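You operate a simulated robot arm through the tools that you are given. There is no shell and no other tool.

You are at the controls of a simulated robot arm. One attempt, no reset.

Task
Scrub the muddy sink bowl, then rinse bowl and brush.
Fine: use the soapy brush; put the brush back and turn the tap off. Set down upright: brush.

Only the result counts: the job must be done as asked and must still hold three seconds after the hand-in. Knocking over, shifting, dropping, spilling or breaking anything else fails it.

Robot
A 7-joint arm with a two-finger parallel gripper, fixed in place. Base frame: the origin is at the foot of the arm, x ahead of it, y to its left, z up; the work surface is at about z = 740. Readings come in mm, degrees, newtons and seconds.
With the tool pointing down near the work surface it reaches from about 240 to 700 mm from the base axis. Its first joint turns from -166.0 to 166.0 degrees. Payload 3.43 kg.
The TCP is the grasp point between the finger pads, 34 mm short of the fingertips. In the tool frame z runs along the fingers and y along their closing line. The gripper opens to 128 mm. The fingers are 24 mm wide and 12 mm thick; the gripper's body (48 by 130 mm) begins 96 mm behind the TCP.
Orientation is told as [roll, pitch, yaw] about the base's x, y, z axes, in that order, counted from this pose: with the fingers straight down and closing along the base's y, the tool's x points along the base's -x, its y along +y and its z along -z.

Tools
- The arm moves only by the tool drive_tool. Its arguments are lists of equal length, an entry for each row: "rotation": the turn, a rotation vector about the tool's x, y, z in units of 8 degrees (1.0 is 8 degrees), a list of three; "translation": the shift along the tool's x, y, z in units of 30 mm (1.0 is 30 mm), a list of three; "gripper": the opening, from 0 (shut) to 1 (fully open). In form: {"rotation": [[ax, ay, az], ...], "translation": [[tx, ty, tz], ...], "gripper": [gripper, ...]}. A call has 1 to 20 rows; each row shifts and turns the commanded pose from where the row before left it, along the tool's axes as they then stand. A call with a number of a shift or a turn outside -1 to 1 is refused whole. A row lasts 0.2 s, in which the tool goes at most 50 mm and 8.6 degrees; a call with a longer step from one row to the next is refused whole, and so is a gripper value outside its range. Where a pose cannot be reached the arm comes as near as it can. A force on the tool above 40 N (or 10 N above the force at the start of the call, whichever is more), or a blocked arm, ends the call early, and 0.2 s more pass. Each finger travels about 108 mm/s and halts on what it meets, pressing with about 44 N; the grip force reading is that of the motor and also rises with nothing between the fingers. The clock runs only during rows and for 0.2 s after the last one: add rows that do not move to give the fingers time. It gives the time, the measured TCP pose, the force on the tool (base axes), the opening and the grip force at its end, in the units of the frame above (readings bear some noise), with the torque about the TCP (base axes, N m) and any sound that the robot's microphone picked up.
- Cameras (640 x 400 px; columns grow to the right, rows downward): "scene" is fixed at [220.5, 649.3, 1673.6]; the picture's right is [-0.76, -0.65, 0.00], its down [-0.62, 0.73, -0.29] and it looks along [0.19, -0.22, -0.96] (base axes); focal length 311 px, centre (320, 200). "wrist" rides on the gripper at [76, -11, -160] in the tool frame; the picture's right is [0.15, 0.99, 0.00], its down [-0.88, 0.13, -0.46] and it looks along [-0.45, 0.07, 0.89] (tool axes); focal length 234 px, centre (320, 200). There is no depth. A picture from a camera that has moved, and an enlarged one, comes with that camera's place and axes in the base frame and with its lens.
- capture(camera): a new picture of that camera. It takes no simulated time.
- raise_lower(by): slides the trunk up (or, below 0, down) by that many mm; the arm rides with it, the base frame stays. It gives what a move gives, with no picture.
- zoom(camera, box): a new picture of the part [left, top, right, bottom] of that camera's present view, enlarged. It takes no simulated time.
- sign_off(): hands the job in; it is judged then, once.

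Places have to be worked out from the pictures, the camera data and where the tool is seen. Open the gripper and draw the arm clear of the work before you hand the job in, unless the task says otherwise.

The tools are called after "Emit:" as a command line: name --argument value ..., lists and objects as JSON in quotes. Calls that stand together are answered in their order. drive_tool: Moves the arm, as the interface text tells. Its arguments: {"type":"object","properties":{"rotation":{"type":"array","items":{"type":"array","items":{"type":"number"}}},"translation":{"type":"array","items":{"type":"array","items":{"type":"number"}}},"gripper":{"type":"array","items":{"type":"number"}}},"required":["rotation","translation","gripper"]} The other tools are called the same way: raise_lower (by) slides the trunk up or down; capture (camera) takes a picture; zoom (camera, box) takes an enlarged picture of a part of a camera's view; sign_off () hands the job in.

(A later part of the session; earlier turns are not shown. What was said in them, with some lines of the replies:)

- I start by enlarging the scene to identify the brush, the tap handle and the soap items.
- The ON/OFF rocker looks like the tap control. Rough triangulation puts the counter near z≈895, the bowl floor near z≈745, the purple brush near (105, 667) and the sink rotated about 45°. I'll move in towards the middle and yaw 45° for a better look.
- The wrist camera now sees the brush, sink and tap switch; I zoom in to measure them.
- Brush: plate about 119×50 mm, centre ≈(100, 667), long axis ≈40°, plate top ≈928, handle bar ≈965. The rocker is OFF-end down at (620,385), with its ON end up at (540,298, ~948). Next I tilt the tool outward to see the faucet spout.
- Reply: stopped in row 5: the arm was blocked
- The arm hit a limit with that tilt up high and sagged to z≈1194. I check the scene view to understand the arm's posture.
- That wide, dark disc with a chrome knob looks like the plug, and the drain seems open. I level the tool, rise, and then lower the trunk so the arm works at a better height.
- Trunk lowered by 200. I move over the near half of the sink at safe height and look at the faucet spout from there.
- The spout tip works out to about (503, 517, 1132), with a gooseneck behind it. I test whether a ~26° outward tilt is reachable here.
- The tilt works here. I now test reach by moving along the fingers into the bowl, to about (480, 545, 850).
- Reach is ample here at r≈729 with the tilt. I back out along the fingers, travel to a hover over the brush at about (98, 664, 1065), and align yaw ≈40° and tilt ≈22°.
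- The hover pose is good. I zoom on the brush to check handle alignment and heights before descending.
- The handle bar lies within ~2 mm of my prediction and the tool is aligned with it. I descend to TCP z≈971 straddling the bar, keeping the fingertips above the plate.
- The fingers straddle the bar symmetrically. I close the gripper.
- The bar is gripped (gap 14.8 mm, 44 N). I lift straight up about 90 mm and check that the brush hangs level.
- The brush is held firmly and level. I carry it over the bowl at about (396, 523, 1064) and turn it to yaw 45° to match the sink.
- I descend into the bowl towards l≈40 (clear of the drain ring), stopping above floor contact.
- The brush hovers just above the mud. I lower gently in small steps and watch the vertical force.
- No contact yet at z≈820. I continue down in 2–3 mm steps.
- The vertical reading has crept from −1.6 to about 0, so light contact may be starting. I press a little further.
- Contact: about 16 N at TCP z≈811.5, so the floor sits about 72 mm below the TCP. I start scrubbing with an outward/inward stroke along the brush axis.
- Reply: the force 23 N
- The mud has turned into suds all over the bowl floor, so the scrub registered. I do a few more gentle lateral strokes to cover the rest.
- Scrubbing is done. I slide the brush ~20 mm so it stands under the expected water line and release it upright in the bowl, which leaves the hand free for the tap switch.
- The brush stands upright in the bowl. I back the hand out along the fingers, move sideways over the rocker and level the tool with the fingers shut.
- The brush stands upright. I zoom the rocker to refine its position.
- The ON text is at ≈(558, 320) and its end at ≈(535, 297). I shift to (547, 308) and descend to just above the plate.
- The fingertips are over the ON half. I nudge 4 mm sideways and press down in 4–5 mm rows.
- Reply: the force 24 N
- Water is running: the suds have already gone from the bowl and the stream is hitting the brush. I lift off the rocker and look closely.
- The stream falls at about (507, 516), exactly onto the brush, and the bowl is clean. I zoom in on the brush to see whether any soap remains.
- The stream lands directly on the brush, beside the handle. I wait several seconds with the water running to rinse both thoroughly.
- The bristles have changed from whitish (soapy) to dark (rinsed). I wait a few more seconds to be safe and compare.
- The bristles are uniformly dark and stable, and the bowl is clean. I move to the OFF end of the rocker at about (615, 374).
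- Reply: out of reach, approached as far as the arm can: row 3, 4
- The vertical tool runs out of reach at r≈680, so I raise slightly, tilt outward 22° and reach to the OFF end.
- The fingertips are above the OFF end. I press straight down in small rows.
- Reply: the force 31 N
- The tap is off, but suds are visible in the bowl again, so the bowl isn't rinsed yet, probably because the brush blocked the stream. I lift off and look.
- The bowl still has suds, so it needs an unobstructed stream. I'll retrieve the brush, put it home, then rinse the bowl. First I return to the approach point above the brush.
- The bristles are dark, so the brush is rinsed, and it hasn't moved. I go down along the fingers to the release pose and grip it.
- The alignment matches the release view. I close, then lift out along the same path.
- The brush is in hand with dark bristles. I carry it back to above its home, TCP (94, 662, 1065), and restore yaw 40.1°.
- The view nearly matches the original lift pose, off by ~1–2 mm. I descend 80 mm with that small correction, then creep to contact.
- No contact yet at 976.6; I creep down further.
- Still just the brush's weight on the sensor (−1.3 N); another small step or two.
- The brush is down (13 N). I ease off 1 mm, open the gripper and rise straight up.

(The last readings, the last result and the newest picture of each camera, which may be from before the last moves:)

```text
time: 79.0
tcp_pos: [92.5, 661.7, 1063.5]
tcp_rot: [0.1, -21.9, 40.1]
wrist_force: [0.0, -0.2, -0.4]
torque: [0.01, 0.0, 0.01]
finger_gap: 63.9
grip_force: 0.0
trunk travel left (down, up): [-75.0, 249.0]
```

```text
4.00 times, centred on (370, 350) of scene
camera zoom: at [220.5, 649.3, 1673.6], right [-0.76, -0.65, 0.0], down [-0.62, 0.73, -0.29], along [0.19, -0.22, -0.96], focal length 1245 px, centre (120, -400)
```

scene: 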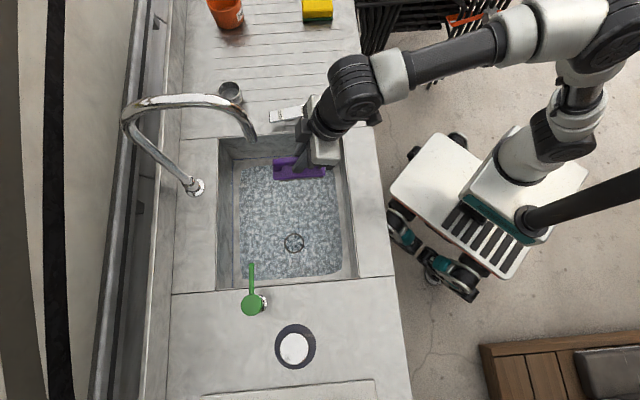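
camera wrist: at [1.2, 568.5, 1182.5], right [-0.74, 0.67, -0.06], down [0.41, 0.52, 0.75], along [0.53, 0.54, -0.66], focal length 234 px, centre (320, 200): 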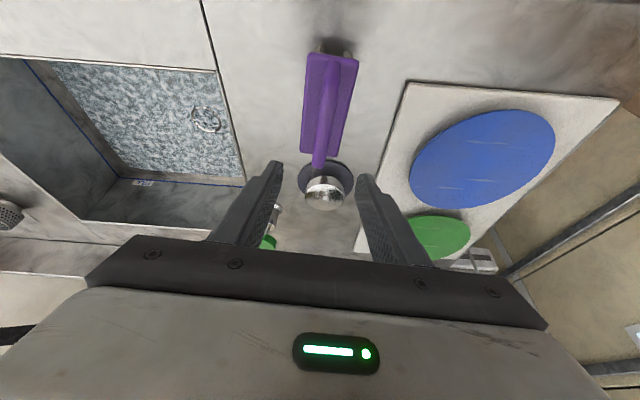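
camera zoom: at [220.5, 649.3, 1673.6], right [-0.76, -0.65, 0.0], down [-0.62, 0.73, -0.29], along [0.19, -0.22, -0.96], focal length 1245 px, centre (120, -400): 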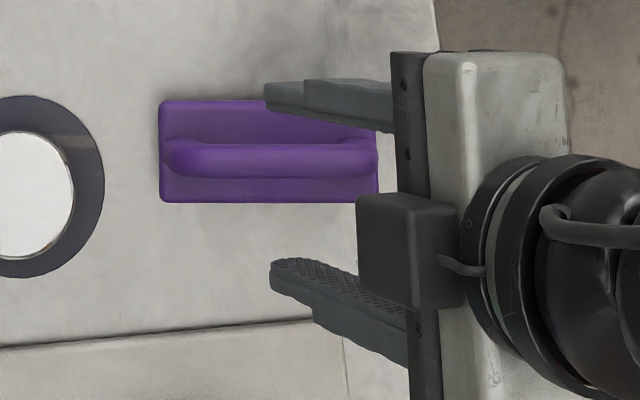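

The brush is back within ~1 mm of its original spot, upright. Now I go back to the ON end of the rocker, levelling the tool with the fingers shut.

Emit:
drive_tool --rotation '[[0, 0, 0], [0, 0, 0], [0, 0, 0], [0, 0, 0], [0, 0, 0], [0, 0, 0], [0, 0, 0], [0, 0, 0], [0, 0, 0], [0, 0, 0], [0, 0, 0], [0, 0, 0], [0, 0, 0], [0, 0, 0], [0, 0, 0], [0, 0, 0], [0, 0, 0], [0, 0, 0], [0, 0, 0]]' --translation '[[-0.185, -0.983, 0.103], [-0.185, -0.983, 0.103], [-0.185, -0.983, 0.103], [-0.185, -0.983, 0.103], [-0.185, -0.983, 0.103], [-0.185, -0.983, 0.103], [-0.185, -0.983, 0.103], [-0.185, -0.983, 0.103], [-0.185, -0.983, 0.103], [-0.185, -0.983, 0.103], [-0.185, -0.983, 0.103], [-0.185, -0.983, 0.103], [-0.185, -0.983, 0.103], [-0.185, -0.983, 0.103], [-0.185, -0.983, 0.103], [-0.185, -0.983, 0.103], [-0.185, -0.983, 0.103], [-0.185, -0.983, 0.103], [-0.185, -0.983, 0.103]]' --gripper '[0.5, 0.5, 0.5, 0.5, 0.5, 0.3, 0, 0, 0, 0, 0, 0, 0, 0, 0, 0, 0, 0, 0]'

Emit:
drive_tool --rotation '[[0, 0.917, 0], [0, 0.917, 0], [0, 0.917, 0], [0, 0, -0.6], [0, 0, 0]]' --translation '[[0, 0, 0], [0, 0, 0], [0, 0, 0], [0, 0, 0], [0, 0, 0]]' --gripper '[0, 0, 0, 0, 0]'

Emit:
capture --camera "scene"

Emit:
zoom --camera "wrist" --box '[230, 100, 430, 250]'

```text
time: 83.0
tcp_pos: [548.5, 309.5, 1048.8]
tcp_rot: [-0.1, -21.9, 40.3]
wrist_force: [0.2, -0.5, -0.7]
torque: [-0.02, -0.02, -0.02]
finger_gap: 0.0
grip_force: 33.6
trunk travel left (down, up): [-75.0, 249.0]
```

```text
time: 84.2
tcp_pos: [546.8, 309.6, 1048.5]
tcp_rot: [-0.1, 0.2, 45.0]
wrist_force: [0.1, 0.2, -0.6]
torque: [0.01, 0.01, 0.01]
finger_gap: 0.1
grip_force: 33.4
trunk travel left (down, up): [-75.0, 249.0]
```

```text
taken
```

scene: 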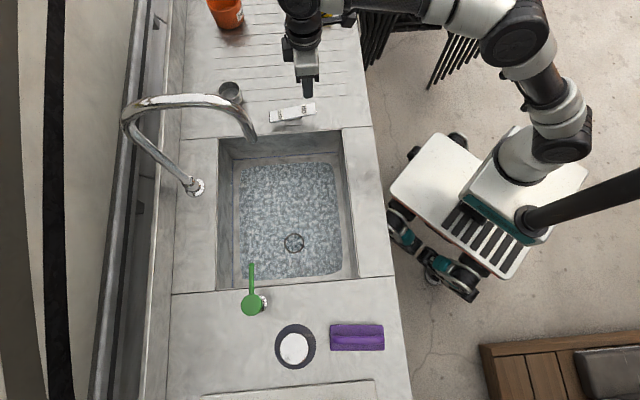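

```text
2.67 times, centred on (330, 175) of wrist
camera zoom: at [501.4, 247.6, 1207.8], right [-0.8, 0.6, 0.0], down [0.53, 0.72, 0.45], along [0.27, 0.36, -0.89], focal length 624 px, centre (293, 267)
```

zoom: 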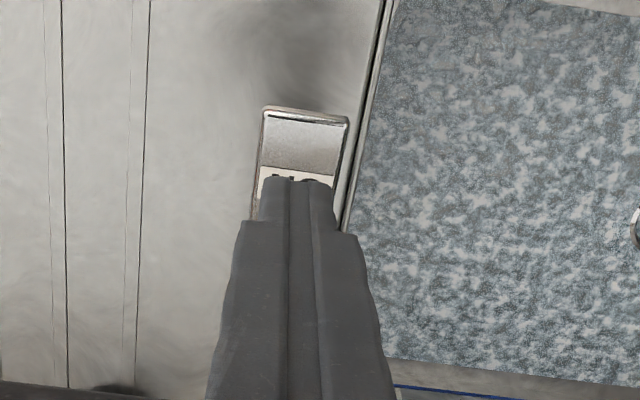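

Positioned over ON as before. I press it again to the same depth.

Emit:
drive_tool --rotation '[[0, 0, 0], [0, 0, 0], [0, 0, 0], [0, 0, 0], [0, 0, 0], [0, 0, 0], [0, 0, 0], [0, 0, 0]]' --translation '[[0, 0.03, 0.9], [0, 0.03, 0.9], [0, 0, 0], [0, 0, 0.15], [0, 0, 0.15], [0, 0, 0.15], [0, 0, 0.15], [0, 0, 0.15]]' --gripper '[0, 0, 0, 0, 0, 0, 0, 0]'

Emit:
drive_tool --rotation '[[0, 0, 0], [0, 0, 0], [0, 0, 0], [0, 0, 0]]' --translation '[[0, 0, -0.5], [0, 0, -0.8], [0, 0, -0.8], [0, 0, 0]]' --gripper '[0, 0, 0, 0]'

Emit:
capture --camera "scene"

Emit:
capture --camera "wrist"

```text
time: 86.0
tcp_pos: [544.7, 310.9, 976.8]
tcp_rot: [-0.3, -0.5, 45.0]
wrist_force: [2.6, 1.7, 22.8]
torque: [0.26, -0.27, -0.05]
finger_gap: 0.1
grip_force: 33.2
trunk travel left (down, up): [-75.0, 249.0]
```

```text
time: 87.0
tcp_pos: [543.2, 312.3, 1035.1]
tcp_rot: [0.1, 0.1, 45.0]
wrist_force: [-0.2, -0.4, -1.0]
torque: [-0.01, -0.04, -0.01]
finger_gap: 0.1
grip_force: 33.2
trunk travel left (down, up): [-75.0, 249.0]
```

```text
taken
```

scene: 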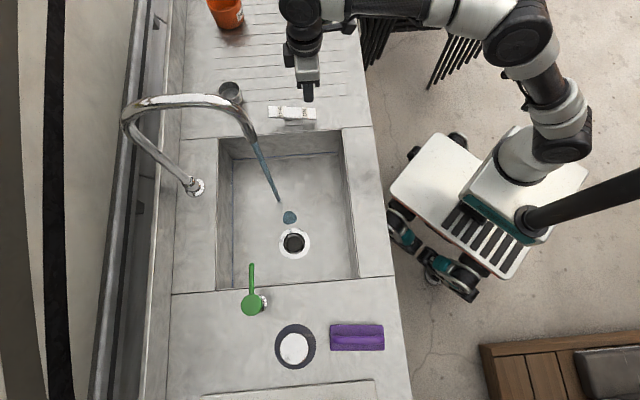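

```text
taken
camera wrist: at [498.4, 249.5, 1195.5], right [-0.8, 0.6, 0.0], down [0.53, 0.72, 0.45], along [0.27, 0.36, -0.89], focal length 234 px, centre (320, 200)
```

wrist: 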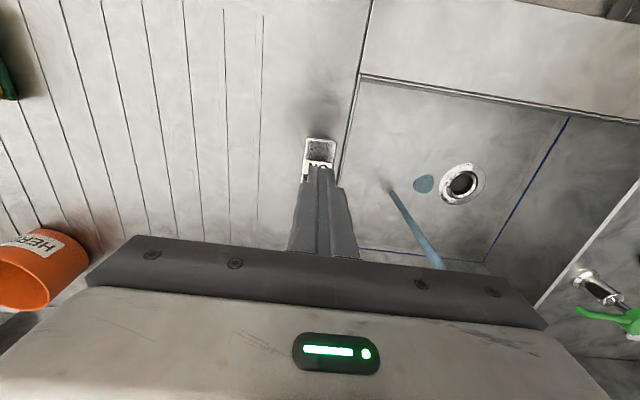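

The stream now falls freely into the bowl. I let it run for a good while.

Emit:
drive_tool --rotation '[[0, 0, 0], [0, 0, 0], [0, 0, 0], [0, 0, 0], [0, 0, 0], [0, 0, 0], [0, 0, 0], [0, 0, 0], [0, 0, 0], [0, 0, 0], [0, 0, 0], [0, 0, 0], [0, 0, 0], [0, 0, 0], [0, 0, 0], [0, 0, 0], [0, 0, 0], [0, 0, 0], [0, 0, 0], [0, 0, 0]]' --translation '[[0, 0, 0], [0, 0, 0], [0, 0, 0], [0, 0, 0], [0, 0, 0], [0, 0, 0], [0, 0, 0], [0, 0, 0], [0, 0, 0], [0, 0, 0], [0, 0, 0], [0, 0, 0], [0, 0, 0], [0, 0, 0], [0, 0, 0], [0, 0, 0], [0, 0, 0], [0, 0, 0], [0, 0, 0], [0, 0, 0]]' --gripper '[0, 0, 0, 0, 0, 0, 0, 0, 0, 0, 0, 0, 0, 0, 0, 0, 0, 0, 0, 0]'

Emit:
drive_tool --rotation '[[0, 0, 0], [0, 0, 0], [0, 0, 0], [0, 0, 0], [0, 0, 0], [0, 0, 0], [0, 0, 0], [0, 0, 0], [0, 0, 0], [0, 0, 0], [0, 0, 0], [0, 0, 0], [0, 0, 0], [0, 0, 0], [0, 0, 0], [0, 0, 0], [0, 0, 0], [0, 0, 0], [0, 0, 0], [0, 0, 0]]' --translation '[[0, 0, 0], [0, 0, 0], [0, 0, 0], [0, 0, 0], [0, 0, 0], [0, 0, 0], [0, 0, 0], [0, 0, 0], [0, 0, 0], [0, 0, 0], [0, 0, 0], [0, 0, 0], [0, 0, 0], [0, 0, 0], [0, 0, 0], [0, 0, 0], [0, 0, 0], [0, 0, 0], [0, 0, 0], [0, 0, 0]]' --gripper '[0, 0, 0, 0, 0, 0, 0, 0, 0, 0, 0, 0, 0, 0, 0, 0, 0, 0, 0, 0]'

Emit:
zoom --camera "scene" --box '[180, 90, 370, 290]'

Emit:
zoom --camera "wrist" --box '[340, 80, 600, 270]'

```text
time: 91.2
tcp_pos: [543.7, 310.0, 1035.8]
tcp_rot: [0.0, 0.1, 44.9]
wrist_force: [-0.1, -0.6, 0.4]
torque: [-0.03, -0.01, -0.02]
finger_gap: 0.3
grip_force: 33.0
trunk travel left (down, up): [-75.0, 249.0]
```

```text
time: 95.4
tcp_pos: [543.8, 311.9, 1033.9]
tcp_rot: [0.0, 0.0, 45.0]
wrist_force: [-0.5, 0.3, 0.4]
torque: [0.01, -0.02, 0.01]
finger_gap: 0.0
grip_force: 33.1
trunk travel left (down, up): [-75.0, 249.0]
```

```text
2.00 times, centred on (275, 190) of scene
camera zoom: at [220.5, 649.3, 1673.6], right [-0.76, -0.65, 0.0], down [-0.62, 0.73, -0.29], along [0.19, -0.22, -0.96], focal length 623 px, centre (410, 220)
```

zoom: 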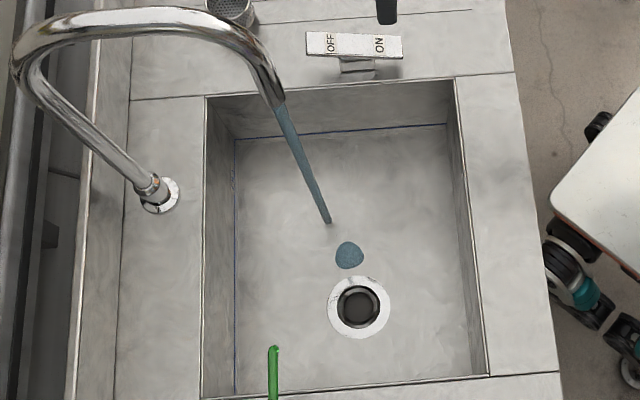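

```text
2.11 times, centred on (470, 175) of wrist
camera zoom: at [498.4, 249.4, 1195.5], right [-0.8, 0.6, 0.0], down [0.53, 0.72, 0.45], along [0.27, 0.36, -0.89], focal length 493 px, centre (4, 253)
```

zoom: 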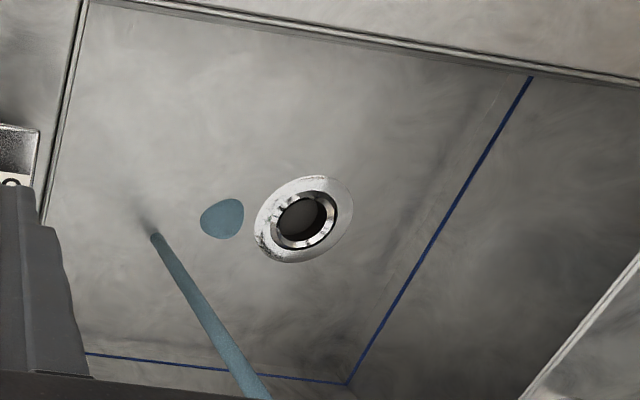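

The bowl has been under the free stream for over 8 s. I turn the tap off using the tilted reach to the OFF end as before.

Emit:
drive_tool --rotation '[[0, 0, 0], [0, -0.917, 0], [0, -0.917, 0], [0, -0.917, 0], [0, 0, 0], [0, 0, 0], [0, 0, 0], [0, 0, 0]]' --translation '[[0, 0, 0], [0, 0, 0], [0, 0, 0], [0, 0, 0], [-0.8, -0.05, 0.323], [-0.8, -0.05, 0.323], [-0.95, -0.05, 0.384], [0, 0, 0]]' --gripper '[0, 0, 0, 0, 0, 0, 0, 0]'

Emit:
zoom --camera "scene" --box '[220, 50, 340, 140]'

Emit:
zoom --camera "wrist" --box '[230, 100, 430, 250]'

```text
time: 97.2
tcp_pos: [607.8, 365.6, 1034.1]
tcp_rot: [-0.1, -21.9, 44.9]
wrist_force: [-0.1, 0.1, 0.2]
torque: [0.03, 0.0, 0.01]
finger_gap: 0.0
grip_force: 33.1
trunk travel left (down, up): [-75.0, 249.0]
```

```text
4.44 times, centred on (280, 95) of scene
camera zoom: at [220.5, 649.3, 1673.6], right [-0.76, -0.65, 0.0], down [-0.62, 0.73, -0.29], along [0.19, -0.22, -0.96], focal length 1384 px, centre (498, 667)
```

zoom: 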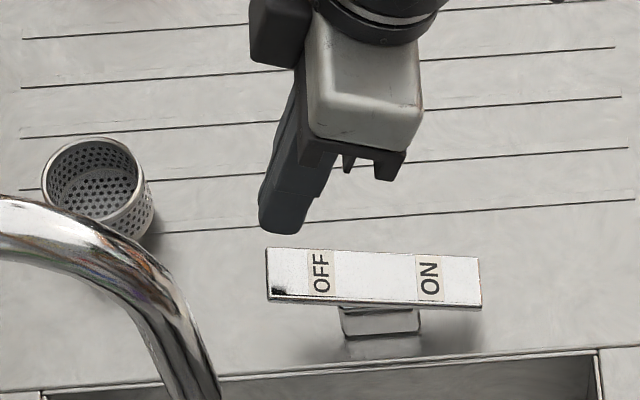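

```text
2.67 times, centred on (330, 175) of wrist
camera zoom: at [523.6, 264.4, 1154.2], right [-0.8, 0.6, -0.06], down [0.36, 0.55, 0.75], along [0.48, 0.58, -0.66], focal length 624 px, centre (293, 267)
```

zoom: 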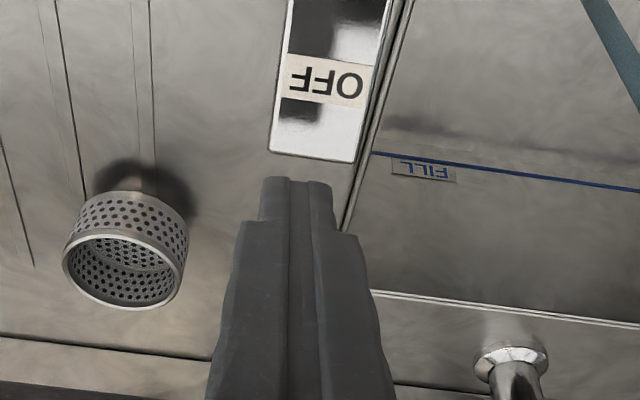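

I correct by ~4 mm and press OFF straight down to the same depth as before.

Emit:
drive_tool --rotation '[[0, 0, 0], [0, 0, 0], [0, 0, 0], [0, 0, 0], [0, 0, 0], [0, 0, 0], [0, 0, 0], [0, 0, 0], [0, 0, 0], [0, 0, 0]]' --translation '[[0.212, 0.093, 0.274], [0.125, 0, 0.309], [0.125, 0, 0.309], [0.0624, 0, 0.1545], [0.0624, 0, 0.1545], [0.0624, 0, 0.1545], [0.0624, 0, 0.1545], [0.0624, 0, 0.1545], [0.0624, 0, 0.1545], [0.0374, 0, 0.0927]]' --gripper '[0, 0, 0, 0, 0, 0, 0, 0, 0, 0]'

Emit:
zoom --camera "scene" --box '[180, 50, 380, 290]'

```text
time: 99.4
tcp_pos: [601.4, 365.7, 977.7]
tcp_rot: [-0.2, -22.7, 45.1]
wrist_force: [-3.2, -3.9, 27.5]
torque: [-0.07, 0.1, 0.13]
finger_gap: 0.0
grip_force: 33.1
trunk travel left (down, up): [-75.0, 249.0]
```

```text
1.67 times, centred on (280, 170) of scene
camera zoom: at [220.5, 649.3, 1673.6], right [-0.76, -0.65, 0.0], down [-0.62, 0.73, -0.29], along [0.19, -0.22, -0.96], focal length 519 px, centre (387, 250)
```

zoom: 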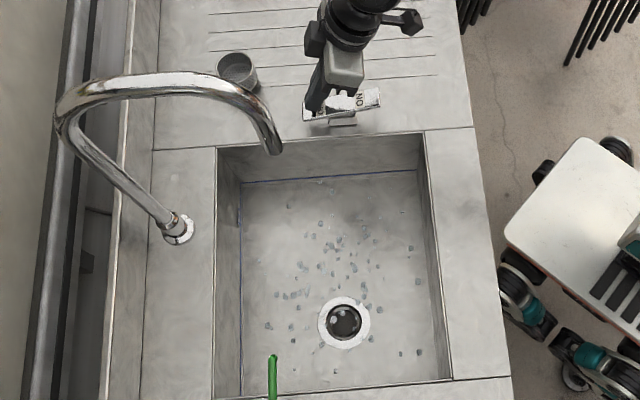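

The tap is off and the bowl is clean, with only water droplets. I lift away and check the scene.

Emit:
drive_tool --rotation '[[0, 0, 0], [0, 0, 0], [0, 0, 0], [0, 0, 0]]' --translation '[[-0.187, 0, -0.46], [-0.312, 0, -0.77], [-0.312, 0, -0.77], [0, 0, 0]]' --gripper '[0, 0, 0, 0]'

Emit:
capture --camera "scene"

Emit:
zoom --camera "scene" --box '[300, 300, 420, 375]'

Emit:
zoom --camera "scene" --box '[220, 80, 340, 170]'

```text
time: 100.4
tcp_pos: [601.7, 365.5, 1034.6]
tcp_rot: [0.1, -21.9, 45.1]
wrist_force: [0.4, 0.3, 0.4]
torque: [0.0, 0.0, -0.01]
finger_gap: 0.0
grip_force: 33.1
trunk travel left (down, up): [-75.0, 249.0]
```

```text
taken
```

scene: 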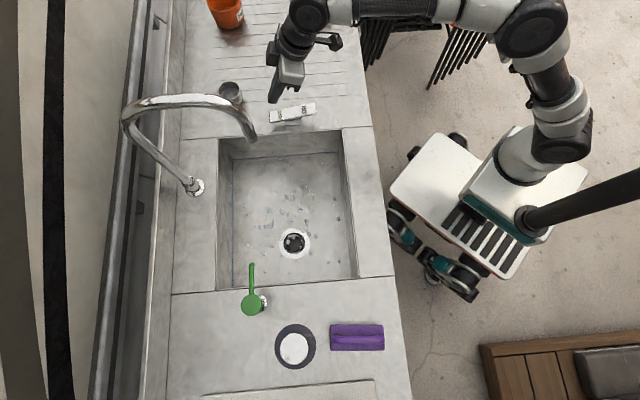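

```text
5.33 times, centred on (360, 338) of scene
camera zoom: at [220.5, 649.3, 1673.6], right [-0.76, -0.65, 0.0], down [-0.62, 0.73, -0.29], along [0.19, -0.22, -0.96], focal length 1660 px, centre (107, -533)
```

zoom: 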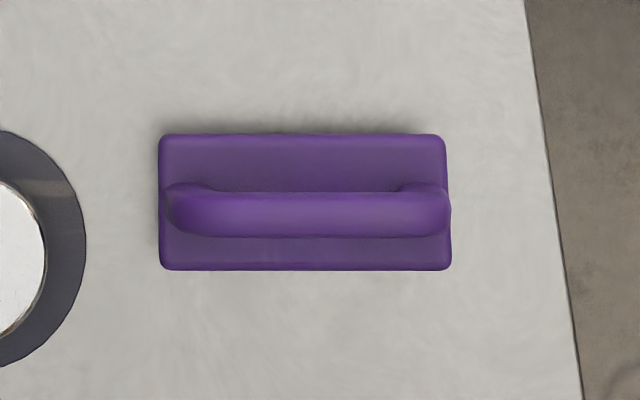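

```text
4.44 times, centred on (280, 125) of scene
camera zoom: at [220.5, 649.3, 1673.6], right [-0.76, -0.65, 0.0], down [-0.62, 0.73, -0.29], along [0.19, -0.22, -0.96], focal length 1384 px, centre (498, 533)
```

zoom: 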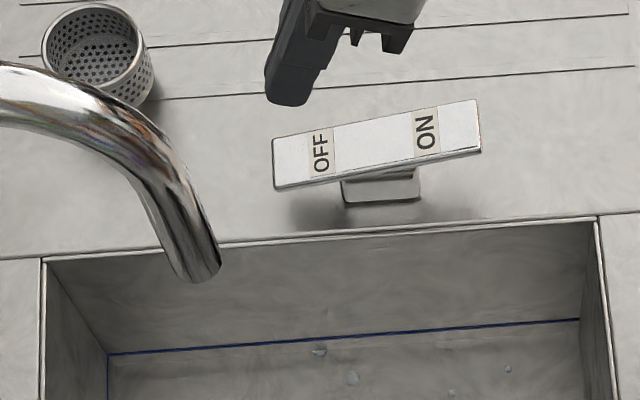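

The rocker is OFF and the brush is within 1 mm of its original place. I move to the earlier viewing pose to compare the bristles' colour with the start.

Emit:
drive_tool --rotation '[[0, 0, 0], [0, 0, 0], [0, 0, 0], [0, 0, 0], [0, 0, 0], [0, 0, 0], [0, 0, 0], [0, 0, 0], [0, 0, 0], [0, 0, 0], [0, 0.917, 0], [0, 0.917, 0], [0, 0.917, 0], [0, 0, 0]]' --translation '[[0.244, 0.952, -0.25], [0.244, 0.952, -0.25], [0.244, 0.952, -0.25], [0.244, 0.952, -0.25], [0.244, 0.952, -0.25], [0.244, 0.952, -0.25], [0.244, 0.952, -0.25], [0.244, 0.952, -0.25], [0.244, 0.952, -0.25], [0.244, 0.952, -0.25], [0, 0, 0], [0, 0, 0], [0, 0, 0], [0, 0, 0]]' --gripper '[0, 0, 0, 0, 0, 0, 0, 0.3, 0.6, 0.8, 1, 1, 1, 1]'

Emit:
capture --camera "wrist"

Emit:
zoom --camera "wrist" --box '[460, 60, 640, 200]'

```text
time: 103.4
tcp_pos: [330.6, 501.5, 1078.0]
tcp_rot: [0.0, 0.2, 44.9]
wrist_force: [-0.8, 0.1, -0.3]
torque: [-0.04, 0.04, -0.01]
finger_gap: 128.1
grip_force: 0.1
trunk travel left (down, up): [-75.0, 249.0]
```

```text
taken
camera wrist: at [286.2, 440.0, 1237.9], right [-0.8, 0.6, 0.0], down [0.53, 0.72, 0.45], along [0.27, 0.36, -0.89], focal length 234 px, centre (320, 200)
```

wrist: 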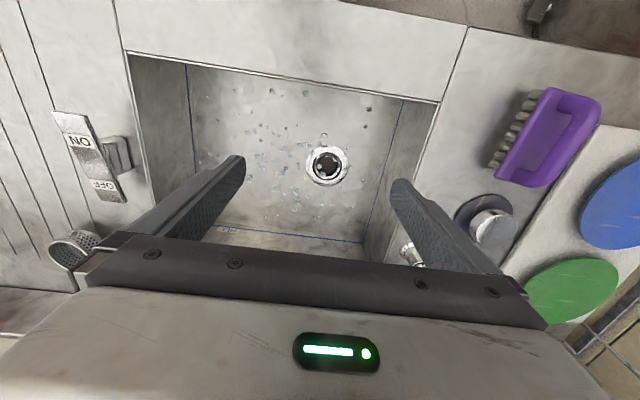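

```text
2.86 times, centred on (550, 130) of wrist
camera zoom: at [286.2, 440.0, 1237.9], right [-0.8, 0.6, 0.0], down [0.53, 0.72, 0.45], along [0.27, 0.36, -0.89], focal length 669 px, centre (-337, 400)
```

zoom: 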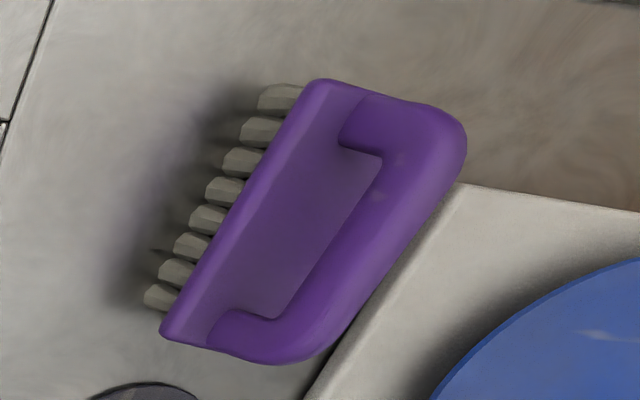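

The bristles are now clean tan where they were foamy white at the start, and the bowl is clean. I draw the open gripper back and raise the arm clear.

Emit:
drive_tool --rotation '[[0, 0, 0], [0, 0, 0], [0, 0, 0], [0, 0, 0], [0, 0, 0]]' --translation '[[0.9, 0, -0.3], [0.9, 0, -0.3], [0.9, 0, -0.3], [0.9, 0, -0.3], [0, 0, 0]]' --gripper '[1, 1, 1, 1, 1]'

Emit:
raise_lower --by 150

Emit:
capture --camera "scene"

```text
time: 104.6
tcp_pos: [256.3, 424.5, 1114.6]
tcp_rot: [-0.1, 0.2, 45.1]
wrist_force: [1.2, -0.3, 0.7]
torque: [0.0, -0.01, -0.01]
finger_gap: 127.9
grip_force: 0.0
trunk travel left (down, up): [-75.0, 249.0]
```

```text
time: 106.3
tcp_pos: [255.0, 424.2, 1263.8]
tcp_rot: [0.0, 0.2, 44.9]
wrist_force: [0.0, 0.1, -0.4]
torque: [-0.01, -0.01, 0.05]
finger_gap: 128.0
grip_force: 0.1
trunk travel left (down, up): [-225.0, 99.0]
```

```text
taken
```

scene: 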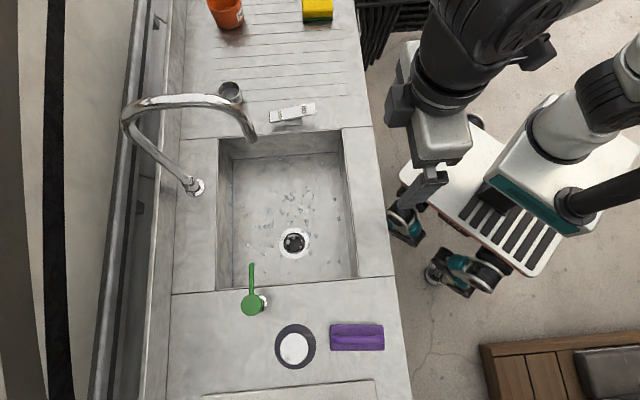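

The bowl is clean, the tap is off, and the rinsed brush stands upright in its place. Nothing else has moved and the arm is clear with its gripper open, so I hand the job in.

Emit:
sign_off

```text
The job is handed in.
```

The bowl is scrubbed and rinsed, and the brush is rinsed and back upright within about 1 mm of where it started. The tap is off. I've handed the job in, but no verdict came back.

- **Bowl:** one scrubbing pass turned the mud to suds. On the first rinse the brush was standing under the stream and blocked it, so the suds were still there when I turned the tap off. I moved the brush out and ran the water freely for over 8 seconds. The last picture shows only water droplets.
- **Brush:** it sat under the stream for about 9 seconds. The bristles went from foamy white to plain tan.
- **Everything else:** nothing else looks moved in the last picture. The gripper is open and the arm is raised clear of the sink.
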